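You operate a simulated robot arm through the tools that you are given. There is no shell and no other tool.

Carry out the task below with a simulated robot arm. There is one attempt and no reset: what you move stays moved.

Task
Test cell No. 26 and sort it into GOOD or RECHECK.
Fine: in the holder, red end to the red mark; multimeter on 20 V; GOOD is 3.2 V or more; holder switch off whenever a cell moves.
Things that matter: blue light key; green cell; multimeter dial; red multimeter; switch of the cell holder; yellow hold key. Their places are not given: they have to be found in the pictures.

It is judged by the outcome, as a careful person would: the job done as asked, and still so three seconds after it is handed in. It fails if anything else is knocked over, pushed out of place, dropped, spilled or broken.

Robot
A 6-joint arm with a two-finger parallel gripper, fixed in place. Base frame: the origin is at the foot of the arm, x ahead of it, y to its left, z up; the work surface is at about z = 720. Units: mm, degrees, N and s.
With the tool pointing down near the work surface it reaches from about 260 to 660 mm from the base axis. Its first joint turns from -66.0 to 66.0 degrees. Payload 2.9 kg.
Tool frame: the origin (TCP) lies between the finger pads and is the grasp point; the fingertips stand 30 mm ahead of it; z points along the fingers, y is the line along which they close. Largest opening 110 mm; finger width 20, thickness 10; the body of the gripper, 48 by 112 mm, starts 55 mm behind the TCP.
Orientation is that of the tool frame in the base frame, as a unit quaternion [x, y, z, w]. With the fingers straight down and closing along the base's y, the tool's x points along the base's -x, its y along +y and its z along -z.

Tools
- The arm moves only by the tool nudge_tool. Its argument "commands" is a list of rows, each a list of 7 numbers: the finger opening in mm, from 0 to 110, then the shift along the base's x, y, z in mm, then the turn, a rotation vector about the base's x, y, z in rad. In form: [[grip, tx, ty, tz, wx, wy, wz], ...]. A call has 1 to 20 rows; each row shifts and turns the commanded pose from where the row before left it. A row lasts 0.2 s, in which the tool goes at most 50 mm and 8.6 degrees; a call with a longer step from one row to the next is refused whole, and so is a gripper value outside its range. Where a pose cannot be reached the arm comes as near as it can. A force on the tool above 40 N (or 10 N above the force at the start of the call, whichever is more), or a blocked arm, ends the call early, and 0.2 s more pass. Each finger travels about 108 mm/s and halts on what it meets, pressing with about 32 N; the grip force reading is that of the motor and also rises with nothing between the fingers. The clock runs only during rows and for 0.2 s after the last one: add rows that do not move to give the fingers time. The reply holds the time, the measured pose of the TCP, the force on the tool along the base axes, the opening and the grip force, in the units named above and with some noise, with the torque about the TCP (base axes, N m) and any sound that the robot's microphone picked up.
- Cameras (640 x 400 px; columns grow to the right, rows downward): "scene" is fixed at [70, 421.9, 1394.1]; the picture's right is [-0.85, -0.53, 0.00], its down [-0.25, 0.40, -0.88] and it looks along [0.47, -0.75, -0.47] (base axes); focal length 375 px, centre (320, 200). "wrist" rides on the gripper at [72, 17, -103] in the tool frame; the picture's right is [-0.23, 0.97, 0.00], its down [-0.76, -0.18, -0.62] and it looks along [-0.61, -0.14, 0.78] (tool axes); focal length 222 px, centre (320, 200).
- capture(camera): a new picture of that camera. The clock stands still meanwhile.
- locate(camera, pixels): for up to 12 pixels [column, row] of the newest picture of that camera ("zoom" is the newest enlarged one), the place [x, y, z] in the base frame of the surface seen there, good to about 2 mm. The clock stands still meanwhile.
- close_up(camera, box): a new picture of the part [left, top, right, bottom] of that camera's present view, enlarged. The clock stands still meanwhile.
- hand_in(): hands the job in; it is judged then, once.

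Leave the gripper open and the arm clear of the work at the hand-in unless told otherwise.

The tools are called after "Emit:" by a JSON object that holds its "method" and its "body". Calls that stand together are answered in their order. nudge_tool: Moves the arm, as the interface text tells. Its arguments: {"type":"object","properties":{"commands":{"type":"array"}},"required":["commands"]} The other tools are called the same way: capture (camera) takes a picture; locate (camera, pixels) gives the place of the surface under pixels of a picture; close_up (camera, box) takes an enlarged picture of a part of a camera's view; hand_in () hands the job in.

At the start:

```text
time_s: 0.0
tcp_pos: [444.0, -96.9, 1114.1]
tool_rot: [0.0, 1.0, 0.0, 0.0]
ft_force: [-0.7, -0.7, 0.1]
torque: [0.01, -0.02, 0.03]
finger_gap: 110.0
finger_force: 0.1
```

scene: 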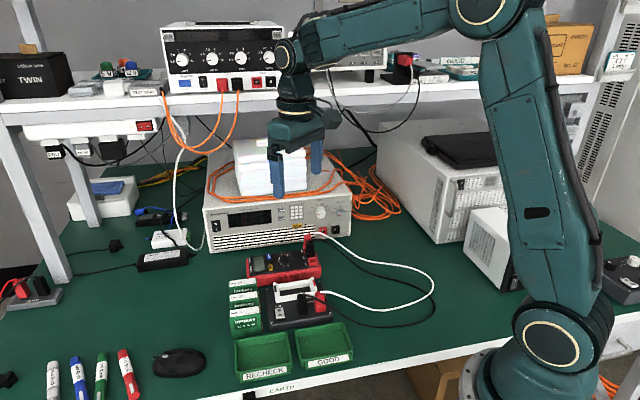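
wrist: 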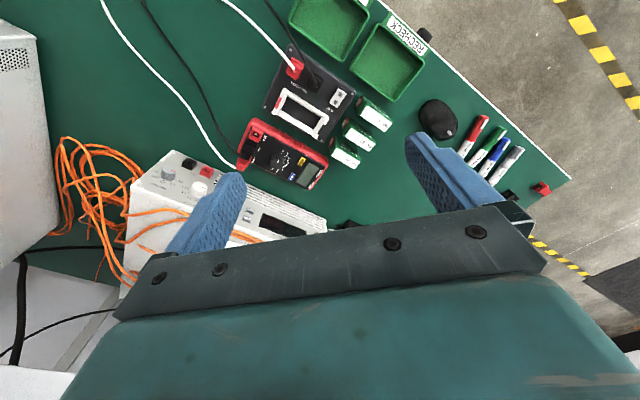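

I see the multimeter (red) around (285,262), holder around (298,300), three green/white cells near (243,300), and two trays RECHECK (263,355) and GOOD (323,345). I'll take enlarged pictures of these.

Emit:
{"method": "close_up", "body": {"camera": "scene", "box": [215, 230, 375, 330]}}

Emit:
{"method": "close_up", "body": {"camera": "wrist", "box": [220, 20, 420, 200]}}

Emit:
{"method": "close_up", "body": {"camera": "scene", "box": [215, 300, 375, 400]}}

```text
4.00 times, centred on (295, 280) of scene
```

zoom: 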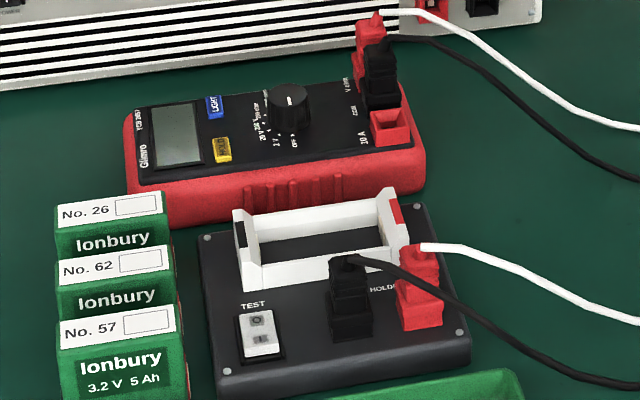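

```text
2.22 times, centred on (320, 110) of wrist
```

zoom: 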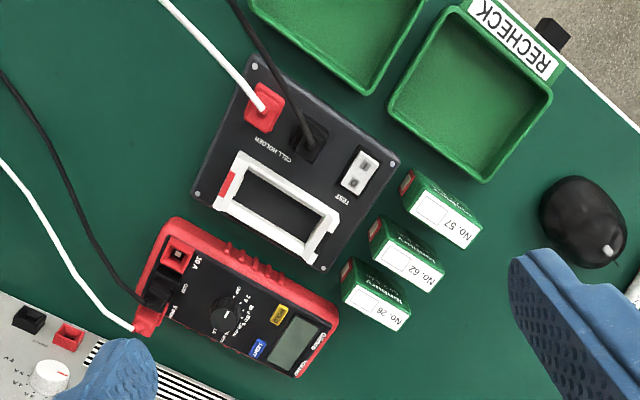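

```text
4.00 times, centred on (295, 350) of scene
```

zoom: 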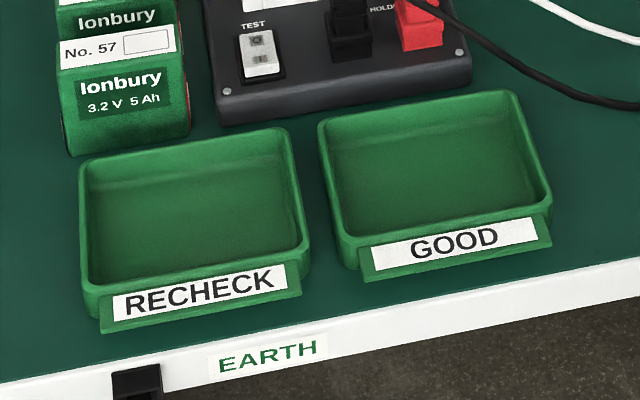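

The cell No. 26 is the one nearest the multimeter, its red end facing the holder. I'll take larger close-ups to locate it, starting with the cells and holder.

Emit:
{"method": "close_up", "body": {"camera": "wrist", "box": [310, 80, 400, 180]}}

```text
4.00 times, centred on (355, 130) of wrist
```

zoom: 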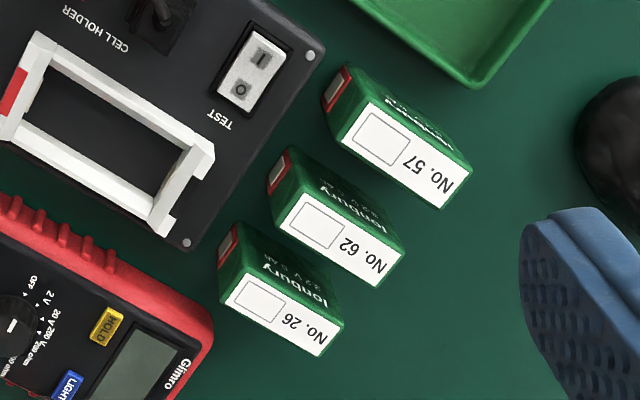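

I'll locate points on the cells: corners of the white top of No. 26, its red end, and the others.

Emit:
{"method": "locate", "body": {"camera": "zoom", "pixels": [[226, 302], [246, 276], [342, 324], [320, 354], [284, 314], [230, 230], [222, 278], [350, 312], [290, 270], [279, 222], [402, 256], [340, 240]]}}

Emit:
{"method": "locate", "body": {"camera": "zoom", "pixels": [[35, 42], [12, 95], [200, 150], [165, 215], [100, 130], [240, 88], [262, 58], [186, 242], [310, 56], [105, 325], [65, 388], [5, 320]]}}

```text
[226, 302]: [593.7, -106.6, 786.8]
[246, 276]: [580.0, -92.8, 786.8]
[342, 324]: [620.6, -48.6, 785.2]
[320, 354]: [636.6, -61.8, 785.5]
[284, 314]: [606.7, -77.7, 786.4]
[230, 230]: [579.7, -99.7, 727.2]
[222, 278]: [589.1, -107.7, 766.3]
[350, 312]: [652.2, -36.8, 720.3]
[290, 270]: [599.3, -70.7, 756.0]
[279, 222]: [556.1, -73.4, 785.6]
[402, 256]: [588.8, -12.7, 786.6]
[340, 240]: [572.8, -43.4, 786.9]
```

```text
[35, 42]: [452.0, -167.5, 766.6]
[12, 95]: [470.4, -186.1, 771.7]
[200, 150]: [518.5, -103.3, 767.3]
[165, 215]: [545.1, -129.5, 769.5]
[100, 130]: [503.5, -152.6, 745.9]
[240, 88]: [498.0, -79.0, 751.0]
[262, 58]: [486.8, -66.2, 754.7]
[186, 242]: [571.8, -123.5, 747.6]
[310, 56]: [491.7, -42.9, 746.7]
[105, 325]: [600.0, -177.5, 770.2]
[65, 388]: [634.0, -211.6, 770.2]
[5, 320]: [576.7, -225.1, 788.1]
```

Cell 26 stands about 20 mm thick, ~62 mm long and ~66 mm tall with its top at z≈787. Now I'll look closely at the multimeter dial/keys and the holder switch from the scene camera.

Emit:
{"method": "close_up", "body": {"camera": "scene", "box": [245, 245, 325, 295]}}

Emit:
{"method": "close_up", "body": {"camera": "scene", "box": [225, 275, 305, 325]}}

Emit:
{"method": "close_up", "body": {"camera": "wrist", "box": [235, 110, 335, 190]}}

```text
8.00 times, centred on (285, 270) of scene
```

zoom: 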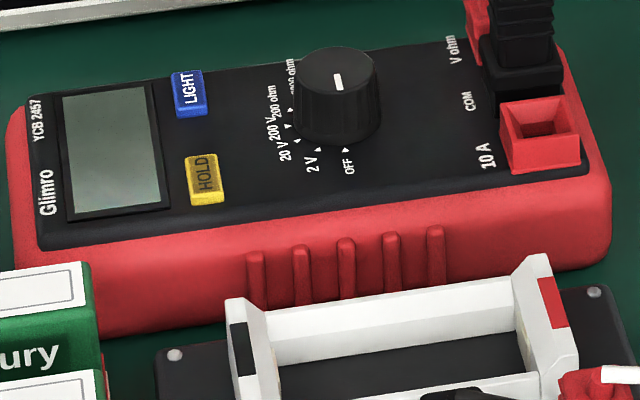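

```text
8.00 times, centred on (265, 300) of scene
```

zoom: 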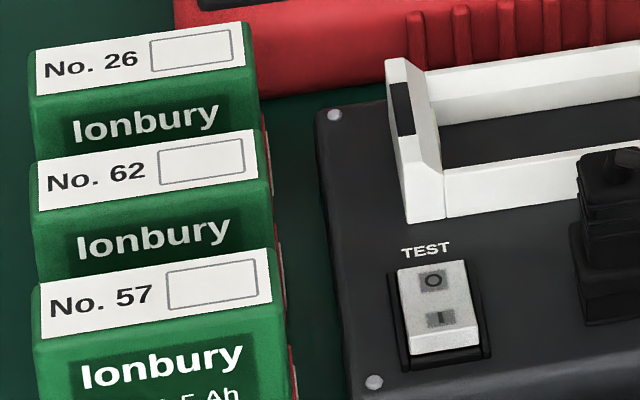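

```text
5.00 times, centred on (285, 150) of wrist
```

zoom: 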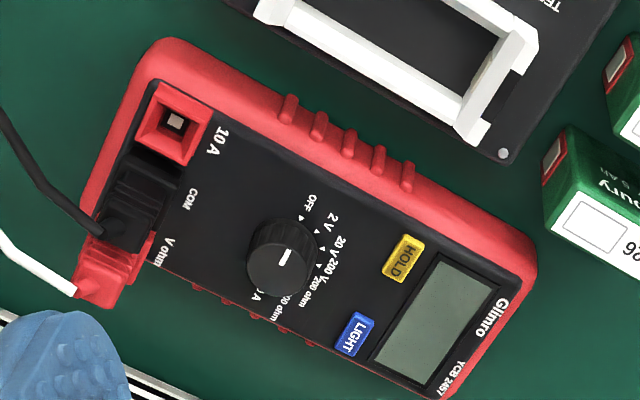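

The dial seems to point at OFF (display blank) and the holder rocker has its O side pressed (off). I'll lower the arm to about z=890 over free space near (429,-115) for a better wrist view.

Emit:
{"method": "nudge_tool", "body": {"commands": [[110, -3, -3, -40, 0, 0, 0], [110, -3, -3, -45, 0, 0, 0], [110, -3, -4, -45, 0, 0, 0], [110, -3, -4, -45, 0, 0, 0], [110, -3, -4, -45, 0, 0, 0], [110, 0, 0, 0, 0, 0, 0]]}}

Emit:
{"method": "capture", "body": {"camera": "wrist"}}

Emit:
{"method": "capture", "body": {"camera": "scene"}}

```text
time_s: 1.4
tcp_pos: [429.1, -115.2, 893.2]
tool_rot: [0.0, 1.0, 0.0, 0.0]
ft_force: [-0.6, 0.4, 1.0]
torque: [0.02, 0.01, -0.01]
finger_gap: 109.7
finger_force: 0.0
```

```text
taken
```

wrist: 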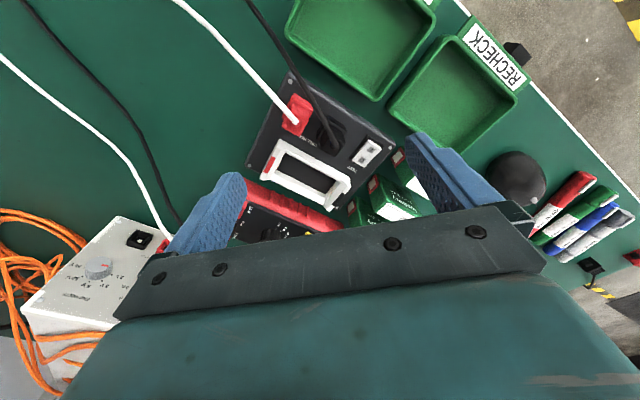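

```text
taken
```

scene: 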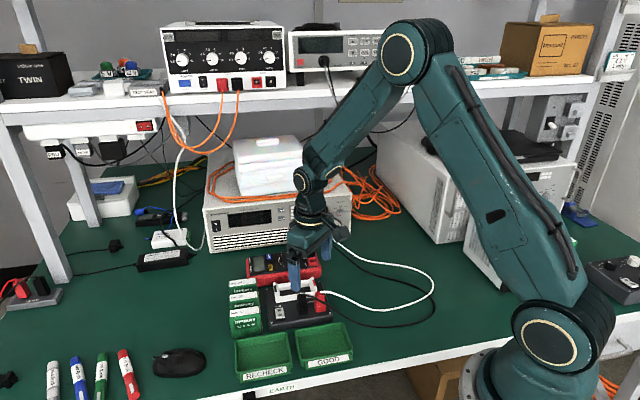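

From here the wrist camera sees the holder (305,180), trays and cells. I'll enlarge the holder region and locate its features.

Emit:
{"method": "close_up", "body": {"camera": "wrist", "box": [235, 70, 435, 230]}}

Emit:
{"method": "locate", "body": {"camera": "wrist", "pixels": [[302, 2], [287, 38], [378, 98], [436, 15], [340, 40], [456, 38], [390, 95], [460, 152], [520, 95], [450, 95], [490, 55], [330, 90]]}}

```text
2.50 times, centred on (335, 150) of wrist
```

zoom: 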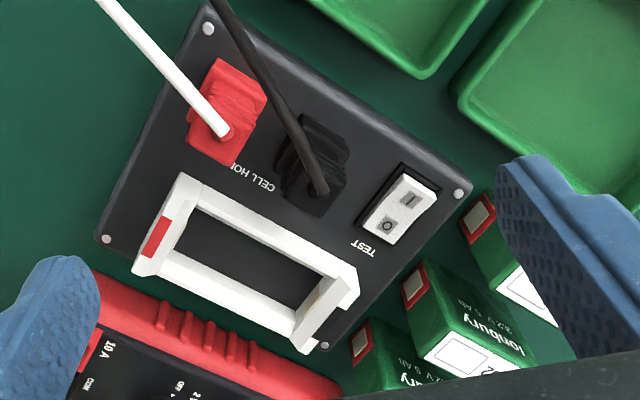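

```text
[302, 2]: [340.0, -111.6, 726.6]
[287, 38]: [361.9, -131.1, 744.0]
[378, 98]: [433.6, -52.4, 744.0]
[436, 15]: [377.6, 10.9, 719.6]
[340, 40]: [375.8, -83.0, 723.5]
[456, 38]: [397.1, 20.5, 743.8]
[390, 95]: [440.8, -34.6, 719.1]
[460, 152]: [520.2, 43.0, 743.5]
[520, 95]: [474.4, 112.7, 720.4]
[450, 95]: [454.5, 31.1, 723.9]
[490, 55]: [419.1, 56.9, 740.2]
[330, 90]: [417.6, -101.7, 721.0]
```

Now the holder's details in this enlarged picture.

Emit:
{"method": "locate", "body": {"camera": "zoom", "pixels": [[182, 180], [140, 270], [352, 292], [310, 345], [205, 195], [180, 245], [335, 270], [300, 310], [260, 250], [270, 215], [232, 285], [157, 237]]}}

Emit:
{"method": "locate", "body": {"camera": "zoom", "pixels": [[405, 178], [435, 198], [366, 222], [396, 240], [410, 200], [388, 226], [325, 190], [310, 125], [350, 150], [228, 133], [458, 194], [362, 220]]}}

```text
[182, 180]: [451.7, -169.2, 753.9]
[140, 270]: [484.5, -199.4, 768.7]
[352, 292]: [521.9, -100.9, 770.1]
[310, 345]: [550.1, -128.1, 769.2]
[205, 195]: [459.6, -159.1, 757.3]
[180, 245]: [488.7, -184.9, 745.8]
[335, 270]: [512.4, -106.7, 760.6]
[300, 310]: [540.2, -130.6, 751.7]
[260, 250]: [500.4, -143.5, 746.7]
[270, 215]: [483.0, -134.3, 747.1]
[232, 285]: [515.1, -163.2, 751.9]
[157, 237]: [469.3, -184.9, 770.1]
```

```text
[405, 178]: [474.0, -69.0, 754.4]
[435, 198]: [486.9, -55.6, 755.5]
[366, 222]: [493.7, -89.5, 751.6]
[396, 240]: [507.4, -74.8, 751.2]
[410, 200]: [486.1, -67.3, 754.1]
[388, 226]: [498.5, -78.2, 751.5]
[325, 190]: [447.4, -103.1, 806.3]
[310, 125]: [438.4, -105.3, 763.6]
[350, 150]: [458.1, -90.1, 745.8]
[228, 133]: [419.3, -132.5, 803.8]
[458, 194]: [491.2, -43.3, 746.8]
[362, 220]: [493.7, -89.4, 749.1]
```

The holder's center is about (503,-150), axis at ~46° (parallel to the cell), floor z≈747. I'll find out where the power supply and stack are (obstacles), and check the meter in the scene picture.

Emit:
{"method": "locate", "body": {"camera": "scene", "pixels": [[240, 145], [298, 143], [270, 192], [210, 210], [345, 205], [210, 248], [280, 242], [350, 235], [322, 290], [309, 237], [308, 250], [265, 270]]}}

```text
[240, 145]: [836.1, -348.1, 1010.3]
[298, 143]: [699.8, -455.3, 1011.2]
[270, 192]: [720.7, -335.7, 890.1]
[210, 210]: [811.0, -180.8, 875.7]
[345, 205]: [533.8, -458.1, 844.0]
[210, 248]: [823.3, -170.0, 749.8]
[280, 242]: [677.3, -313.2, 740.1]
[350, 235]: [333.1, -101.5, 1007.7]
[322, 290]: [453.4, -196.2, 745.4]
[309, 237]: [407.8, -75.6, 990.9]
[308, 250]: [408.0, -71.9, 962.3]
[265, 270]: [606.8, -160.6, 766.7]
```

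The power supply front lies on the line x−y≈992, well behind the meter. I'll move to about (550,-150,930) to look at the meter from above.

Emit:
{"method": "nudge_tool", "body": {"commands": [[110, 0, 0, 37, 0, 0, 0], [110, 40, -12, 0, 0, 0, 0], [110, 40, -12, 0, 0, 0, 0], [110, 41, -11, 0, 0, 0, 0], [110, 0, 0, 0, 0, 0, 0]]}}

Emit:
{"method": "capture", "body": {"camera": "wrist"}}

Emit:
{"method": "close_up", "body": {"camera": "wrist", "box": [240, 100, 400, 200]}}

```text
time_s: 2.6
tcp_pos: [550.9, -149.9, 931.6]
tool_rot: [0.0, 1.0, 0.0, -0.001]
ft_force: [-0.2, 0.0, -0.3]
torque: [-0.02, 0.04, 0.0]
finger_gap: 110.0
finger_force: 0.2
```

```text
taken
```

wrist: 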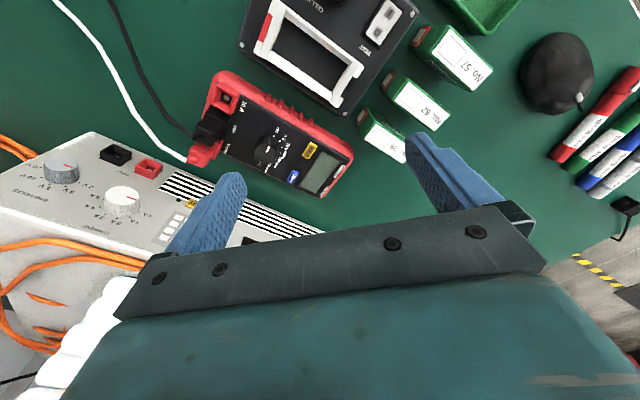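

```text
4.00 times, centred on (320, 150) of wrist
```

zoom: 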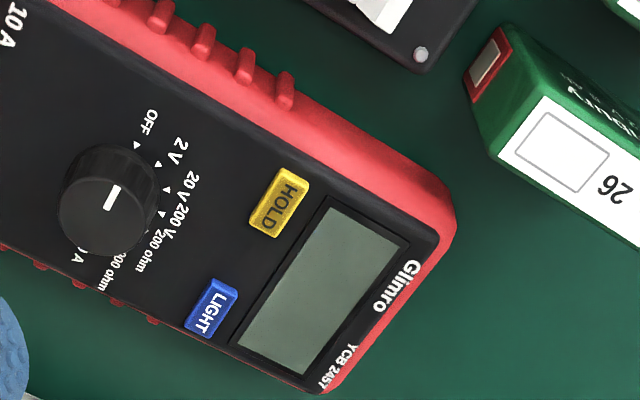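

The dial's white mark points to OFF. I'll zoom further on the dial and labels to measure angles.

Emit:
{"method": "close_up", "body": {"camera": "wrist", "box": [240, 118, 304, 178]}}

```text
6.67 times, centred on (272, 148) of wrist
```

zoom: 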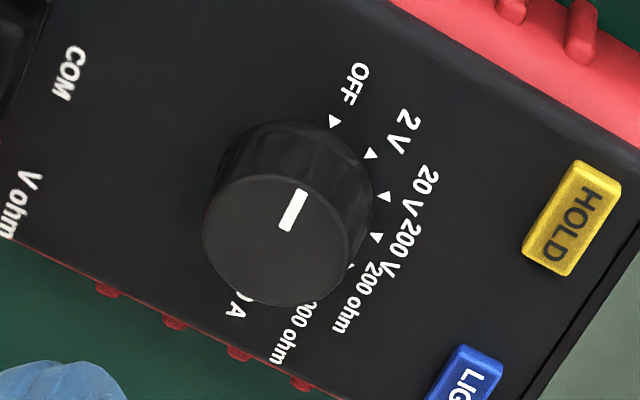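

Locating the triangles (OFF (335,122), 2V (371,155), 20V (385,196), 200V (376,238)), the dial mark ends and the dial rim.

Emit:
{"method": "locate", "body": {"camera": "zoom", "pixels": [[335, 121], [371, 154], [385, 196], [376, 238], [302, 192], [285, 228], [278, 240], [208, 235], [345, 240], [275, 298], [278, 182], [300, 140]]}}

Emit:
{"method": "locate", "body": {"camera": "zoom", "pixels": [[572, 218], [545, 240], [600, 180], [470, 380], [375, 170], [222, 160], [245, 125], [355, 158], [620, 50], [450, 100], [100, 40], [350, 267]]}}

```text
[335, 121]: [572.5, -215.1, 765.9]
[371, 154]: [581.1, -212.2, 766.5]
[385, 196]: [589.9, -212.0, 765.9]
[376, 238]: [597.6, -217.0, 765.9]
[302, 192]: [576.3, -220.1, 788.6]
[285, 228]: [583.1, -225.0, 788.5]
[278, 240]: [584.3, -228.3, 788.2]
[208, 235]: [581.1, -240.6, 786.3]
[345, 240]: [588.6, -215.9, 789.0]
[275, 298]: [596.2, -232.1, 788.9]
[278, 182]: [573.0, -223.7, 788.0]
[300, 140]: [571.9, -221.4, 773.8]
```

```text
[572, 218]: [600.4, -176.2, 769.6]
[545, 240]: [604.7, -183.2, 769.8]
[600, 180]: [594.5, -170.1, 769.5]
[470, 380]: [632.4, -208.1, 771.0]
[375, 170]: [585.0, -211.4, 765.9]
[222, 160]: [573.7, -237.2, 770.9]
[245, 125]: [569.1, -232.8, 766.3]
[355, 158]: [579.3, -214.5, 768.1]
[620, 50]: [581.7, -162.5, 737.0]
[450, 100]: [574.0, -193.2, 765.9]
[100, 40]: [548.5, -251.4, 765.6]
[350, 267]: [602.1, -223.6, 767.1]
```

The dial's center is about (584.7,-228), diameter ~25.5, top z=788.5, panel z=766; OFF is at ~134°, 20 V at ~73–75°: a turn of -60° about z. I'll check the plugs near the dial for clearance.

Emit:
{"method": "locate", "body": {"camera": "wrist", "pixels": [[228, 100], [212, 125], [205, 135], [203, 152], [190, 155], [220, 78], [352, 155], [318, 192], [210, 140], [235, 160], [180, 130], [360, 110]]}}

Emit:
{"method": "close_up", "body": {"camera": "wrist", "box": [340, 20, 500, 170]}}

```text
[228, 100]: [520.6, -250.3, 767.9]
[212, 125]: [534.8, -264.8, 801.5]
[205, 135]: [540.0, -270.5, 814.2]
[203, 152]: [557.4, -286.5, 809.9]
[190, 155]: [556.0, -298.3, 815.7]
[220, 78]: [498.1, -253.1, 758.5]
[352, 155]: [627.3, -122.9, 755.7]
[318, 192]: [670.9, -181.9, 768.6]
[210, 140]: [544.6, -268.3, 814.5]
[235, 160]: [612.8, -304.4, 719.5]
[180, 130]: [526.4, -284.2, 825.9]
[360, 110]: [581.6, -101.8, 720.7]
```

```text
2.67 times, centred on (420, 95) of wrist
```

zoom: 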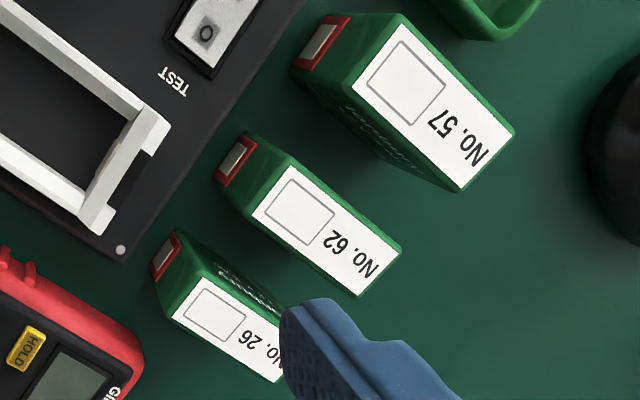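

Plugs stand 60 mm away from the dial (tops ~826), so a grasp with the fingers across the meter is free. I'll turn the tool +40° about z while moving above the dial, with fingers at 50 mm.

Emit:
{"method": "nudge_tool", "body": {"commands": [[50, 6.94, -15.64, -8, 0, 0, 0.1396], [50, 6.94, -15.64, -8, 0, 0, 0.1396], [50, 6.94, -15.64, -8, 0, 0, 0.1396], [50, 6.94, -15.64, -8, 0, 0, 0.1396], [50, 6.94, -15.64, -8, 0, 0, 0.1396], [50, 0, 0, 0, 0, 0, 0], [50, 0, 0, 0, 0, 0, 0]]}}

Emit:
{"method": "capture", "body": {"camera": "wrist"}}

Emit:
{"method": "capture", "body": {"camera": "scene"}}

```text
time_s: 4.2
tcp_pos: [584.1, -228.4, 890.5]
tool_rot: [-0.342, 0.94, 0.0, 0.0]
ft_force: [-0.1, 0.1, -0.3]
torque: [-0.02, 0.01, -0.01]
finger_gap: 50.1
finger_force: 0.0
```

```text
taken
```

wrist: 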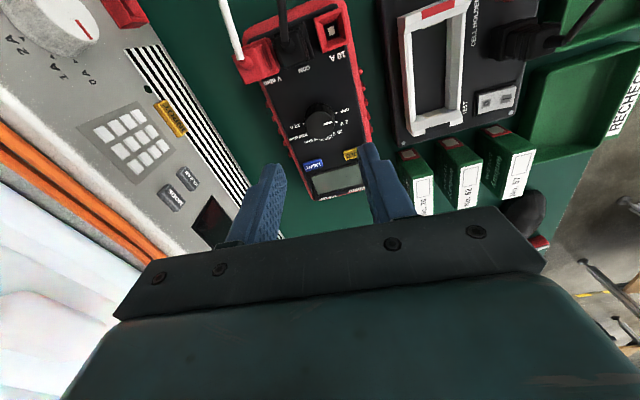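

```text
taken
```

scene: 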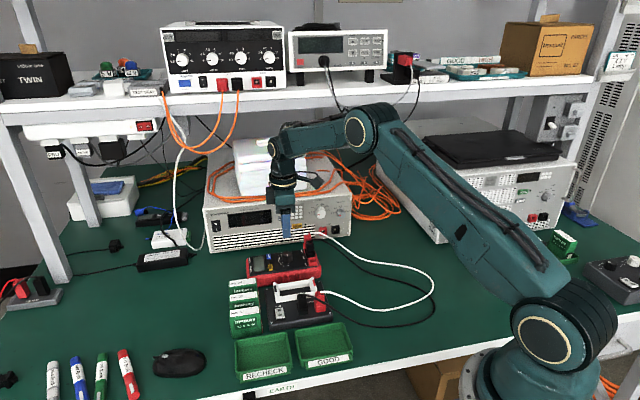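

The dial is now at about (318,122) in the wrist view, upright. I'll zoom on it to re-measure its center from this side.

Emit:
{"method": "close_up", "body": {"camera": "wrist", "box": [280, 90, 360, 160]}}

```text
5.71 times, centred on (320, 125) of wrist
```

zoom: 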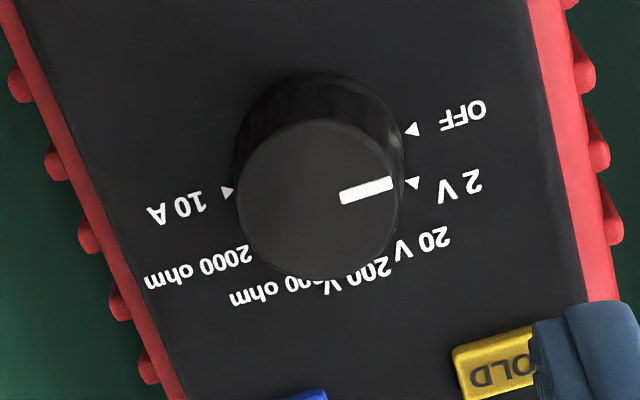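

Measuring the rim and the mark of the dial top in this view.

Emit:
{"method": "locate", "body": {"camera": "zoom", "pixels": [[238, 198], [398, 198], [318, 124], [318, 275], [262, 145], [374, 145], [262, 250], [374, 250], [345, 197], [390, 183], [411, 130], [412, 183]]}}

```text
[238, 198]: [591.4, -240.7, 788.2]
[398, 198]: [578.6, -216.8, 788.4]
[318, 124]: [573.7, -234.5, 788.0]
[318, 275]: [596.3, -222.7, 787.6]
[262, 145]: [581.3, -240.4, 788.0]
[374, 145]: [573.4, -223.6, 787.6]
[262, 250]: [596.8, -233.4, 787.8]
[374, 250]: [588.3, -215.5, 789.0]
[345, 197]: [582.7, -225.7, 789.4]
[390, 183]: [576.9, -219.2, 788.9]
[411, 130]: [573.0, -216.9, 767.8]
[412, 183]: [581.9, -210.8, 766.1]
```

Center confirmed at (585,-228.4), diameter ~26. I'll go down to TCP z≈801 (tips at 771, panel 766) with the fingers still open.

Emit:
{"method": "nudge_tool", "body": {"commands": [[50, 0.4, -0.2, -30, 0, 0, 0], [50, 0, 0, -30, 0, 0, 0], [50, 0, 0, -20, 0, 0, 0], [50, 0, 0, -10, 0, 0, 0], [50, 0, 0, 0, 0, 0, 0]]}}

Emit:
{"method": "capture", "body": {"camera": "wrist"}}

Emit:
{"method": "close_up", "body": {"camera": "scene", "box": [225, 200, 385, 300]}}

```text
time_s: 5.4
tcp_pos: [584.8, -227.2, 799.4]
tool_rot: [-0.342, 0.94, 0.0, 0.0]
ft_force: [-0.2, -0.2, -0.6]
torque: [-0.01, -0.01, -0.01]
finger_gap: 49.8
finger_force: 0.1
```

```text
taken
```

wrist: 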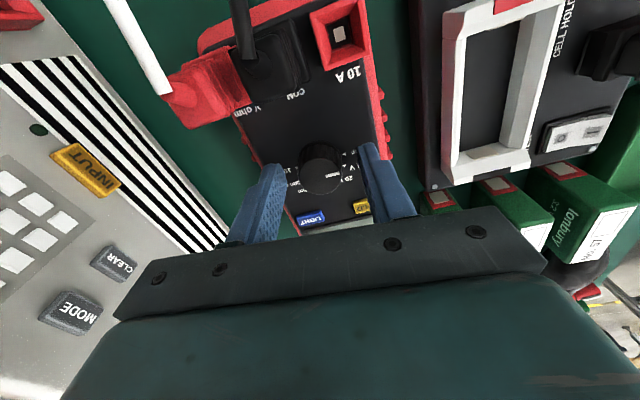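

```text
4.00 times, centred on (305, 250) of scene
```

zoom: 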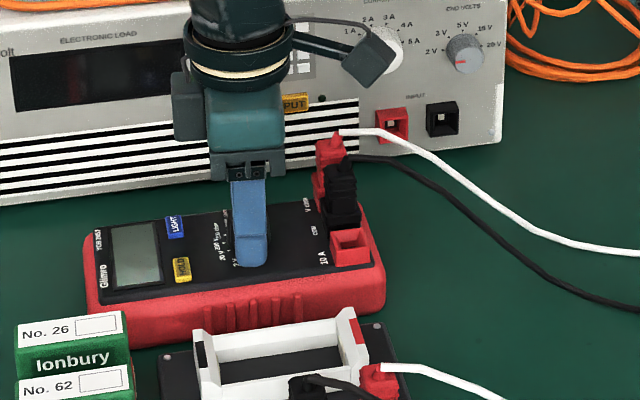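

The dial sits midway between the fingers. I'll close onto it gently.

Emit:
{"method": "nudge_tool", "body": {"commands": [[36, 0, 0, 0, 0, 0, 0], [28, 0, 0, 0, 0, 0, 0], [22, 0, 0, 0, 0, 0, 0], [22, 0, 0, 0, 0, 0, 0]]}}

```text
time_s: 6.4
tcp_pos: [585.3, -227.8, 801.4]
tool_rot: [-0.342, 0.94, 0.0, 0.0]
ft_force: [0.8, -0.7, 1.0]
torque: [-0.05, -0.08, -0.05]
finger_gap: 27.5
finger_force: 32.2
```

The dial is gripped (gap 27.5). Now I turn it -60° about z in small steps (OFF → 2 V → 20 V).

Emit:
{"method": "nudge_tool", "body": {"commands": [[22, 0, 0, 0, 0, 0, -0.1309], [22, 0, 0, 0, 0, 0, -0.1309], [22, 0, 0, 0, 0, 0, -0.1309], [22, 0, 0, 0, 0, 0, -0.1309], [22, 0, 0, 0, 0, 0, 0]]}}

```text
time_s: 7.6
tcp_pos: [584.1, -229.1, 801.2]
tool_rot: [-0.086, 0.996, 0.0, -0.001]
ft_force: [1.7, 0.4, -0.2]
torque: [0.01, 0.0, -0.02]
finger_gap: 27.5
finger_force: 31.8
```

Half of the turn is done, no click noted. I'll check that the dial follows.

Emit:
{"method": "close_up", "body": {"camera": "wrist", "box": [240, 110, 400, 210]}}

Emit:
{"method": "close_up", "body": {"camera": "scene", "box": [245, 240, 325, 290]}}

```text
4.00 times, centred on (320, 160) of wrist
```

zoom: 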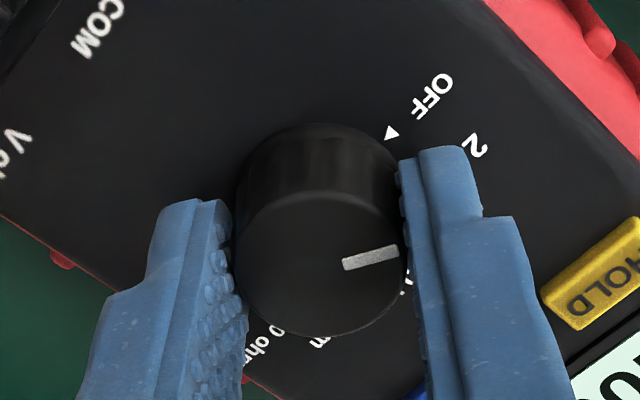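

```text
8.00 times, centred on (285, 265) of scene
```

zoom: 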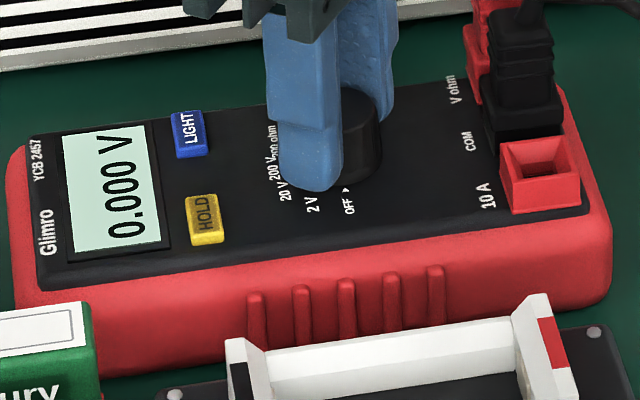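

The display now shows 0.000 V (2 V range) and the dial follows. Another -30° to 20 V.

Emit:
{"method": "nudge_tool", "body": {"commands": [[22, 0, 0, 0, 0, 0, -0.1309], [22, 0, 0, 0, 0, 0, -0.1309], [22, 0, 0, 0, 0, 0, -0.1309], [22, 0, 0, 0, 0, 0, -0.1309], [22, 0, 0, 0, 0, 0, 0]]}}

Emit:
{"method": "close_up", "body": {"camera": "scene", "box": [245, 240, 325, 290]}}

Emit:
{"method": "close_up", "body": {"camera": "wrist", "box": [240, 110, 400, 210]}}

```text
time_s: 8.8
tcp_pos: [585.2, -228.6, 800.8]
tool_rot: [0.174, 0.985, 0.0, -0.001]
ft_force: [-2.6, 3.2, 0.8]
torque: [0.1, 0.11, 0.0]
finger_gap: 27.7
finger_force: 31.8
```

```text
8.00 times, centred on (285, 265) of scene
```

zoom: 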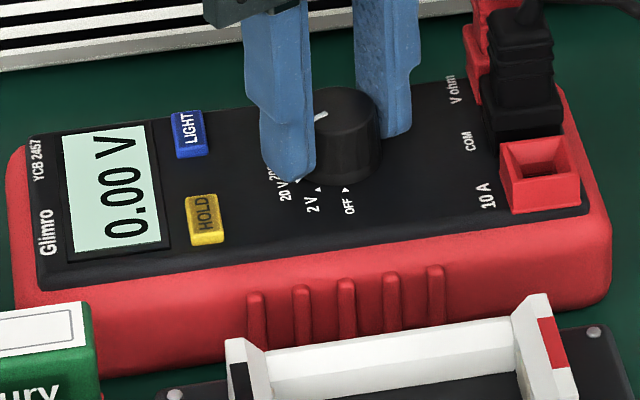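

```text
4.00 times, centred on (320, 160) of wrist
```

zoom: 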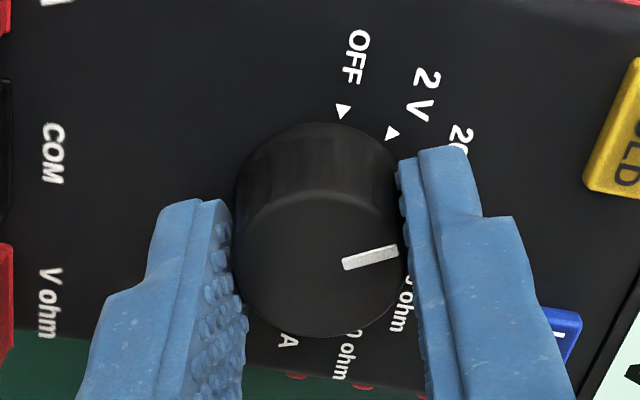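

The display reads 0.00 V: the 20 V range is on. I'll open the fingers and rise straight up.

Emit:
{"method": "nudge_tool", "body": {"commands": [[36, 0, 0, 0, 0, 0, 0], [50, 0, 0, 0, 0, 0, 0], [50, 0, 0, 0, 0, 0, 0], [50, 0, 0, 15, 0, 0, 0], [50, 0, 0, 35, 0, 0, 0], [50, 0, 0, 40, 0, 0, 0], [50, 0, 0, 0, 0, 0, 0]]}}

Emit:
{"method": "close_up", "body": {"camera": "scene", "box": [245, 240, 325, 290]}}

```text
time_s: 10.4
tcp_pos: [586.0, -229.2, 890.3]
tool_rot: [0.174, 0.985, 0.0, 0.0]
ft_force: [0.0, -0.2, 0.5]
torque: [0.02, 0.0, 0.01]
finger_gap: 50.4
finger_force: 0.1
```

```text
8.00 times, centred on (285, 265) of scene
```

zoom: 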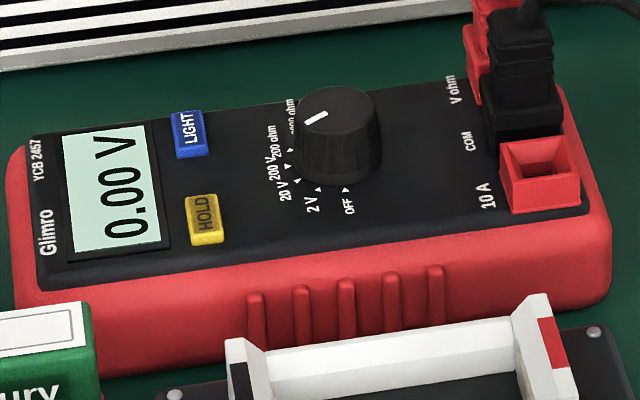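

The dial stays at 20 V, nothing else moved. Now I turn the tool to +46.5° yaw and go over cell No. 26 at (607.7,-77.5), at z≈891.

Emit:
{"method": "nudge_tool", "body": {"commands": [[50, 2.5, 16.8, 2, 0, 0, 0.12896], [50, 2.5, 16.8, 2, 0, 0, 0.12896], [50, 2.5, 16.8, 2, 0, 0, 0.12896], [50, 2.5, 16.8, 2, 0, 0, 0.12896], [50, 2.5, 16.8, 2, 0, 0, 0.12896], [50, 2.5, 16.8, 0, 0, 0, 0.12896], [50, 2.5, 16.8, 0, 0, 0, 0.12896], [50, 2.5, 16.8, 0, 0, 0, 0.12896], [50, 2.6, 16.5, 0, 0, 0, 0.12896], [50, 0, 0, 0, 0, 0, 0], [50, 0, 0, 0, 0, 0, 0]]}}

Emit:
{"method": "capture", "body": {"camera": "wrist"}}

Emit:
{"method": "close_up", "body": {"camera": "wrist", "box": [270, 70, 430, 210]}}

```text
time_s: 12.8
tcp_pos: [607.7, -77.9, 900.6]
tool_rot: [-0.396, 0.918, 0.0, 0.0]
ft_force: [0.1, 0.9, 0.1]
torque: [-0.02, -0.02, 0.03]
finger_gap: 49.8
finger_force: 0.1
```

```text
taken
```

wrist: 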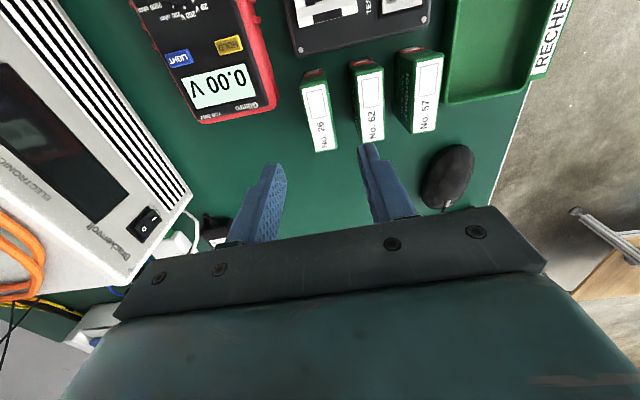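

```text
2.86 times, centred on (350, 140) of wrist
```

zoom: 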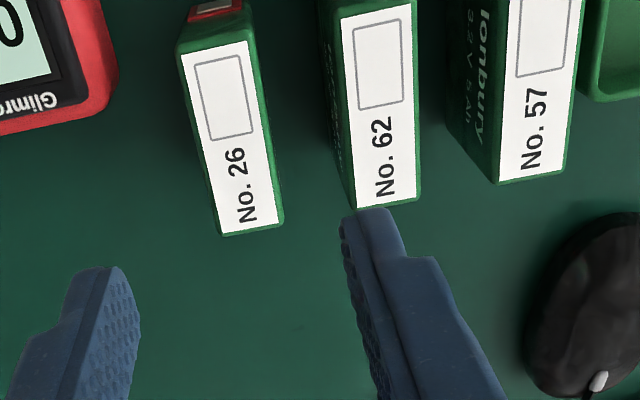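

Now I see the top of cell 26 at (178,45)-(284,236) of the zoom. I'll locate its corners and the neighbours'.

Emit:
{"method": "locate", "body": {"camera": "zoom", "pixels": [[180, 50], [253, 40], [222, 233], [281, 220], [235, 140], [215, 12], [340, 60], [360, 205], [418, 195], [418, 30], [190, 8], [108, 90]]}}

Emit:
{"method": "locate", "body": {"camera": "wrist", "pixels": [[301, 85], [327, 82], [317, 151], [337, 147], [313, 75], [313, 70], [322, 110], [352, 72], [382, 70], [365, 143], [385, 138], [275, 108]]}}

```text
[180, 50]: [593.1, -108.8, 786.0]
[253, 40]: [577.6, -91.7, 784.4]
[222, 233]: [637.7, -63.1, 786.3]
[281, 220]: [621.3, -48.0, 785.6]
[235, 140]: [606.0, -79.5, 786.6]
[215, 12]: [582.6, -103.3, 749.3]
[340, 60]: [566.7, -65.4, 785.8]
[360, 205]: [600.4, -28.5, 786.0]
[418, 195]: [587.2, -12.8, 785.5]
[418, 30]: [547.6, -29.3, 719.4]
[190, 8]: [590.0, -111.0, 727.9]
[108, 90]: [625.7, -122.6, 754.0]
```

```text
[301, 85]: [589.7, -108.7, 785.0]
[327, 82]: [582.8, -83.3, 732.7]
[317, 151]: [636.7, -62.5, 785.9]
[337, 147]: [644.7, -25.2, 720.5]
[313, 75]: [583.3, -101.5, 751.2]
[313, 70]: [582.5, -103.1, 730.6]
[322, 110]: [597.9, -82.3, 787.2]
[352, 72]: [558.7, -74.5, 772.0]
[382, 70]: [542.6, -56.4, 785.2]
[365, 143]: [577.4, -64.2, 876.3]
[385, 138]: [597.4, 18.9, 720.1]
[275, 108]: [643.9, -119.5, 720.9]
```

Cell 26: center (607.4,-77.9), ~64×23 mm, axis ~46°. Before grasping, I'll look at the holder from the same orientation, moving above it at (503,-150).

Emit:
{"method": "nudge_tool", "body": {"commands": [[50, -35, -24, 0, 0, 0, 0], [50, -35, -24, 0, 0, 0, 0], [50, -34.7, -24, 0, 0, 0, 0], [50, 0, 0, 0, 0, 0, 0], [50, 0, 0, 0, 0, 0, 0]]}}

Emit:
{"method": "capture", "body": {"camera": "wrist"}}

Emit:
{"method": "close_up", "body": {"camera": "wrist", "box": [260, 60, 380, 170]}}

```text
time_s: 14.0
tcp_pos: [503.2, -149.1, 900.4]
tool_rot: [-0.395, 0.919, 0.0, 0.0]
ft_force: [0.4, 0.5, 0.0]
torque: [0.02, 0.03, 0.03]
finger_gap: 50.0
finger_force: 0.1
```

```text
taken
```

wrist: 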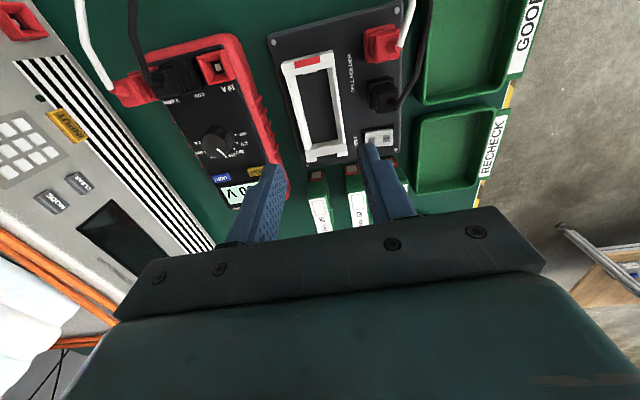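

```text
3.64 times, centred on (320, 115) of wrist
```

zoom: 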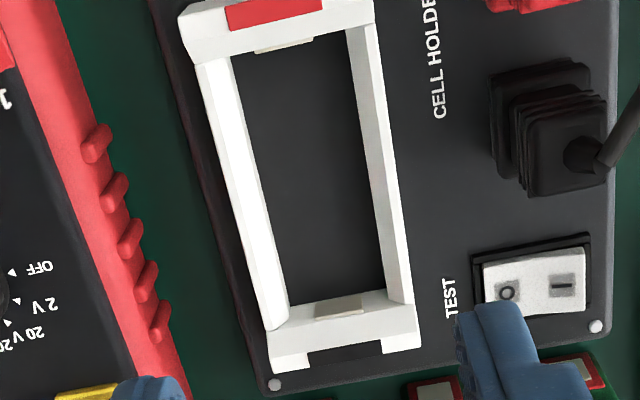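

The holder is well visible, with contacts at both ends and the red mark at the top end. Locating inner corners, rails and the contacts.

Emit:
{"method": "locate", "body": {"camera": "zoom", "pixels": [[238, 60], [345, 45], [286, 300], [380, 288], [255, 51], [312, 39], [320, 308], [358, 300], [280, 340], [410, 320], [192, 55], [370, 25]]}}

Emit:
{"method": "locate", "body": {"camera": "zoom", "pixels": [[245, 200], [228, 120], [380, 160], [365, 100], [310, 170], [275, 15], [345, 355], [238, 160], [388, 200], [268, 325], [413, 300], [340, 325]]}}

```text
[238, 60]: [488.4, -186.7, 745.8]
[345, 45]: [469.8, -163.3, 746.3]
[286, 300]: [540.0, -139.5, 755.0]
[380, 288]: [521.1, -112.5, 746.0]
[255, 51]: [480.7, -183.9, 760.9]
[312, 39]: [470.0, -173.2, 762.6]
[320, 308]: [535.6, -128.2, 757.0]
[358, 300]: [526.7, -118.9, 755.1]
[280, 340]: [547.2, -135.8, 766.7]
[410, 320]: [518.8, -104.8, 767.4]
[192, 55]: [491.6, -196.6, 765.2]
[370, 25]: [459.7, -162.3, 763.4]
```

```text
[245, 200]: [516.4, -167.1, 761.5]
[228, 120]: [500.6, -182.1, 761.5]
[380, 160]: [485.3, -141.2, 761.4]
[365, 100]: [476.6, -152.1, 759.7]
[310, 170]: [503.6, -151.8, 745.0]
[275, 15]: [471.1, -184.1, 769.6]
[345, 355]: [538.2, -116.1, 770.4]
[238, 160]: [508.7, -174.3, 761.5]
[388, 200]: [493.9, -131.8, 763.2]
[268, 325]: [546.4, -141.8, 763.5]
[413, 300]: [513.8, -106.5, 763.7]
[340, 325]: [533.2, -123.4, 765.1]
```

Holder center works out at about (503.2,-151), inner floor ~30 mm wide and ~78 mm between contacts; the cell fits with a few mm slack. The rocker center is at (490.5,-72), its I end outward. I'll return over cell 26 with a 40 mm opening and descend first to z≈830.

Emit:
{"method": "nudge_tool", "body": {"commands": [[40, 34.8, 23.5, 0, 0, 0, 0], [40, 34.8, 24, 0, 0, 0, 0], [40, 34.8, 24, 0, 0, 0, 0], [40, 0, 0, -35, 0, 0, 0], [40, 0, 0, -36, 0, 0, 0], [40, 0, 0, 0, 0, 0, 0], [40, 0, 0, 0, 0, 0, 0]]}}

Emit:
{"method": "capture", "body": {"camera": "wrist"}}

Emit:
{"method": "close_up", "body": {"camera": "wrist", "box": [250, 80, 410, 220]}}

Emit:
{"method": "close_up", "body": {"camera": "scene", "box": [185, 230, 345, 330]}}

```text
time_s: 15.6
tcp_pos: [608.0, -77.2, 829.8]
tool_rot: [-0.395, 0.919, 0.0, 0.0]
ft_force: [0.2, -1.0, 0.2]
torque: [0.01, 0.01, 0.0]
finger_gap: 40.0
finger_force: 0.1
```

```text
taken
```

wrist: 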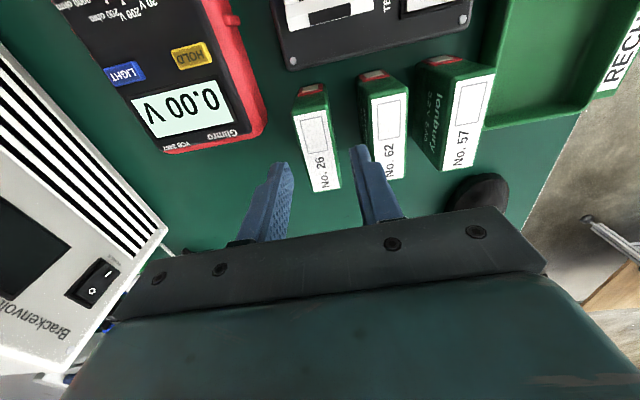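

```text
2.86 times, centred on (330, 150) of wrist
```

zoom: 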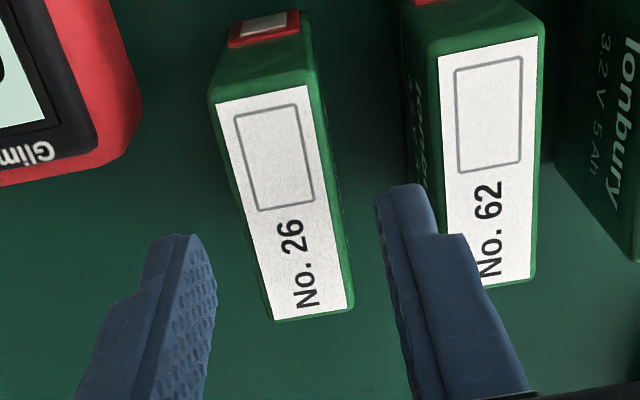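

```text
4.00 times, centred on (265, 280) of scene
```

zoom: 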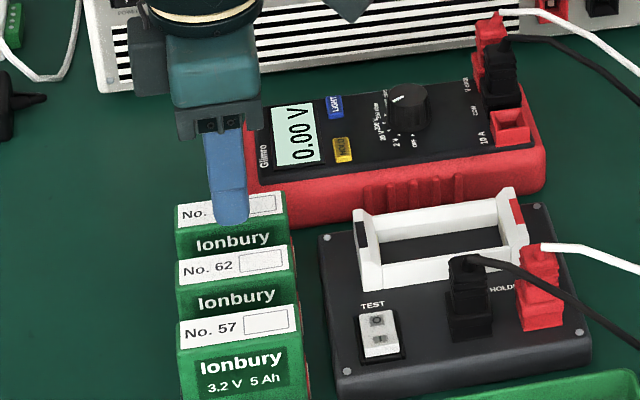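

The cell lies centered between the fingers. I'll descend in steps to TCP z≈773, watching the force.

Emit:
{"method": "nudge_tool", "body": {"commands": [[40, -0.2, -0.4, -12, 0, 0, 0], [40, 0, 0, -15, 0, 0, 0], [40, 0, 0, -15, 0, 0, 0], [40, 0, 0, -15, 0, 0, 0], [40, 0, 0, 0, 0, 0, 0]]}}

Emit:
{"method": "close_up", "body": {"camera": "wrist", "box": [230, 60, 430, 220]}}

Emit:
{"method": "close_up", "body": {"camera": "scene", "box": [205, 250, 285, 330]}}

```text
time_s: 16.8
tcp_pos: [606.8, -77.5, 772.2]
tool_rot: [-0.395, 0.919, 0.0, 0.0]
ft_force: [-0.5, 0.3, 0.2]
torque: [-0.03, 0.03, 0.01]
finger_gap: 40.1
finger_force: 0.0
```

```text
2.50 times, centred on (330, 140) of wrist
```

zoom: 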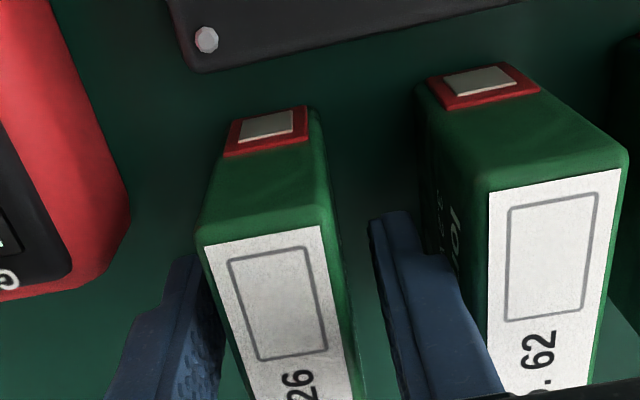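

```text
5.00 times, centred on (245, 290) of scene
```

zoom: 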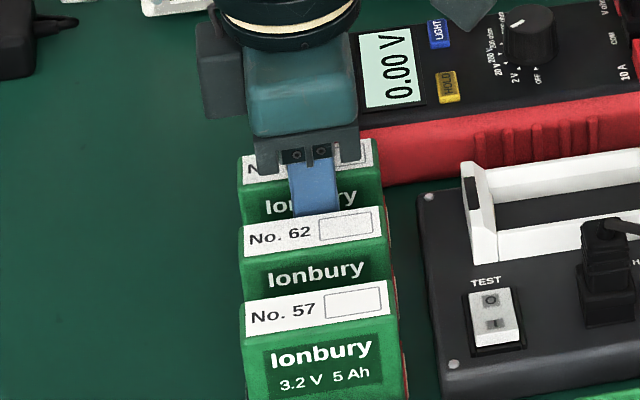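

The fingers straddle cell 26 without touching. Closing gently.

Emit:
{"method": "nudge_tool", "body": {"commands": [[32, 0, 0, 0, 0, 0, 0], [26, 0, 0, 0, 0, 0, 0], [20, 0, 0, 0, 0, 0, 0], [16, 0, 0, 0, 0, 0, 0], [16, 0, 0, 0, 0, 0, 0]]}}

Emit:
{"method": "close_up", "body": {"camera": "wrist", "box": [230, 60, 430, 220]}}

```text
time_s: 18.0
tcp_pos: [606.8, -78.1, 773.3]
tool_rot: [-0.395, 0.919, -0.001, 0.0]
ft_force: [-0.5, -0.2, 0.0]
torque: [0.0, 0.01, 0.05]
finger_gap: 25.8
finger_force: 31.6
```

```text
2.50 times, centred on (330, 140) of wrist
```

zoom: 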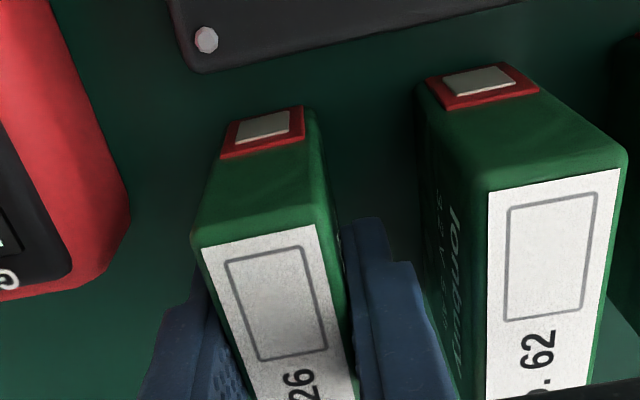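

Gripped (25.8 mm thick). I'll lift straight up 100 mm.

Emit:
{"method": "nudge_tool", "body": {"commands": [[16, 0, 0, 10, 0, 0, 0], [16, 0, 0, 25, 0, 0, 0], [16, 0, 0, 35, 0, 0, 0], [16, 0, 0, 30, 0, 0, 0], [16, 0, 0, 0, 0, 0, 0], [16, 0, 0, 0, 0, 0, 0]]}}

Emit:
{"method": "capture", "body": {"camera": "wrist"}}

Emit:
{"method": "capture", "body": {"camera": "scene"}}

```text
time_s: 19.4
tcp_pos: [606.5, -79.2, 873.5]
tool_rot: [-0.395, 0.919, 0.0, 0.0]
ft_force: [0.6, 0.2, -1.7]
torque: [0.04, 0.04, 0.0]
finger_gap: 25.8
finger_force: 32.2
```

```text
taken
```

wrist: 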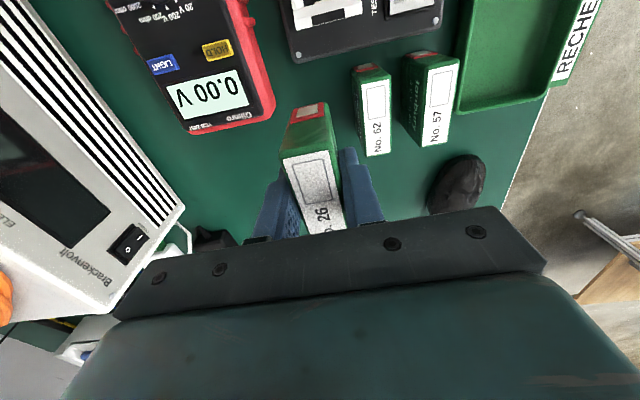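

```text
taken
```

scene: 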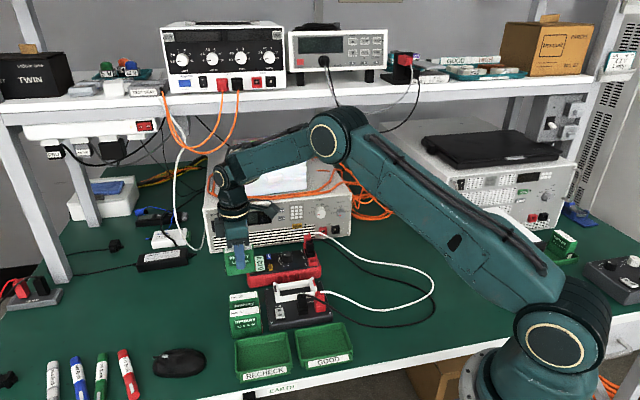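

The cell is held. I'll measure its pose in the hand: top corners and the red end.

Emit:
{"method": "close_up", "body": {"camera": "wrist", "box": [255, 90, 395, 240]}}

```text
2.67 times, centred on (325, 165) of wrist
```

zoom: 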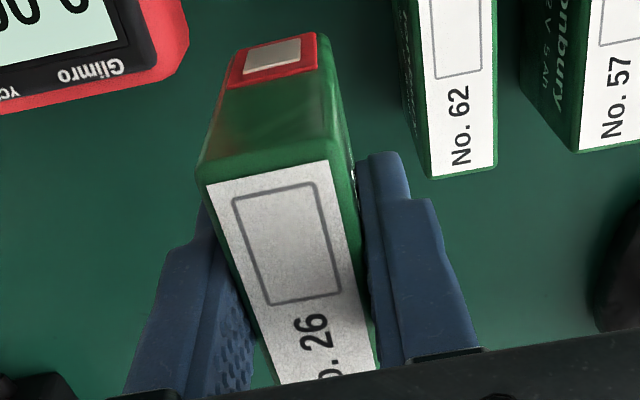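

Emit:
{"method": "locate", "body": {"camera": "zoom", "pixels": [[210, 188], [328, 166], [374, 365], [282, 378], [340, 158], [200, 175], [240, 60], [315, 45], [230, 85], [317, 62], [270, 58], [290, 270]]}}

```text
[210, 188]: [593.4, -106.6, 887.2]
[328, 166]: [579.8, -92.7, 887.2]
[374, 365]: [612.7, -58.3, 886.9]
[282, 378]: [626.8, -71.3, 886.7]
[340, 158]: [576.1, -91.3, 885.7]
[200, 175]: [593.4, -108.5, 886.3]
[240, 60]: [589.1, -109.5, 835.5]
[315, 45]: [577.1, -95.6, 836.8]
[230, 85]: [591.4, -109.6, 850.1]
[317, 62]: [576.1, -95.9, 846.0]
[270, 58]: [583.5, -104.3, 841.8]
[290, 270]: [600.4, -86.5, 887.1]
```

The cell is aligned (46.5°) and centered in the hand. I'll refine the holder's position with a scene close-up before lowering the cell.

Emit:
{"method": "close_up", "body": {"camera": "scene", "box": [265, 270, 329, 310]}}

```text
10.00 times, centred on (297, 290) of scene
```

zoom: 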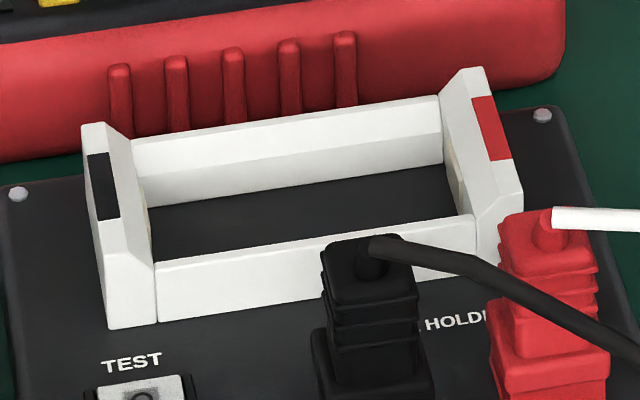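

Measuring rail tops and floor lines of the holder.

Emit:
{"method": "locate", "body": {"camera": "zoom", "pixels": [[200, 128], [285, 117], [380, 104], [200, 166], [285, 150], [380, 138], [200, 192], [285, 178], [380, 168], [200, 255], [270, 246], [440, 222]]}}

Emit:
{"method": "locate", "body": {"camera": "zoom", "pixels": [[95, 125], [125, 140], [155, 255], [140, 320], [110, 320], [445, 90], [480, 70], [515, 190], [470, 210], [450, 170], [147, 210], [300, 225]]}}

```text
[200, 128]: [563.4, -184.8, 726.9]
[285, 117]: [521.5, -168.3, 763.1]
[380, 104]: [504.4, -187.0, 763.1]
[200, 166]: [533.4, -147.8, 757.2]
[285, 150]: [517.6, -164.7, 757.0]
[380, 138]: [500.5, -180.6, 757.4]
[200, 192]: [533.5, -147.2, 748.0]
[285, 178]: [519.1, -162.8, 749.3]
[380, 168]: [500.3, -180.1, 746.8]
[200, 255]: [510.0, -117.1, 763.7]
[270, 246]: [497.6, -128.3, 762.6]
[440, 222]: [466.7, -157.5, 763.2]
```

```text
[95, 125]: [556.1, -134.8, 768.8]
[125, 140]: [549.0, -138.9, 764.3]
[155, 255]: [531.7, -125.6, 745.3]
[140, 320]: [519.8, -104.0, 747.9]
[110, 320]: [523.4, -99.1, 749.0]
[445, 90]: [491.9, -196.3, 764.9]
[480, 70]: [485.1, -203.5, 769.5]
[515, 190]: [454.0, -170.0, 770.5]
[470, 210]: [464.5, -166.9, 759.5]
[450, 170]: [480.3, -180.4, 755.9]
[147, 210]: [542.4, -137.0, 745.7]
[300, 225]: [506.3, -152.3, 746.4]
```

The scene-based holder position differs by ~2 mm from the wrist-based one, so I'll calibrate by measuring the held cell in the scene view as well.

Emit:
{"method": "close_up", "body": {"camera": "scene", "box": [210, 230, 274, 280]}}

```text
8.00 times, centred on (242, 255) of scene
```

zoom: 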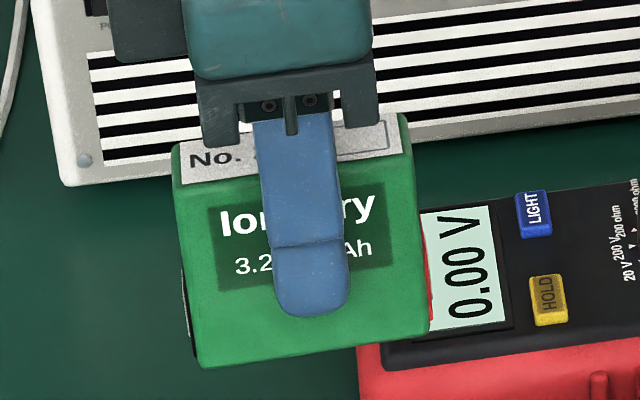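

Emit:
{"method": "locate", "body": {"camera": "zoom", "pixels": [[190, 230], [230, 320], [390, 200], [390, 300], [400, 250], [210, 340], [185, 180], [398, 150], [186, 310], [430, 300], [400, 120], [240, 340]]}}

```text
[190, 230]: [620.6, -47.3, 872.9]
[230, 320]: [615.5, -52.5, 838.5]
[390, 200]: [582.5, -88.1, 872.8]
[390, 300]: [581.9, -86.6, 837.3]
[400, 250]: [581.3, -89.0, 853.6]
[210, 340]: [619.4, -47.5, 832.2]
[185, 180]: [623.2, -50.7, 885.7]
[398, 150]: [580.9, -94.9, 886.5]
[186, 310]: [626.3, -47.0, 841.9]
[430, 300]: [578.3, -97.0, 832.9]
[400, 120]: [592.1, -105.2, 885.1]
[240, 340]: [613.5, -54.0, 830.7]
```

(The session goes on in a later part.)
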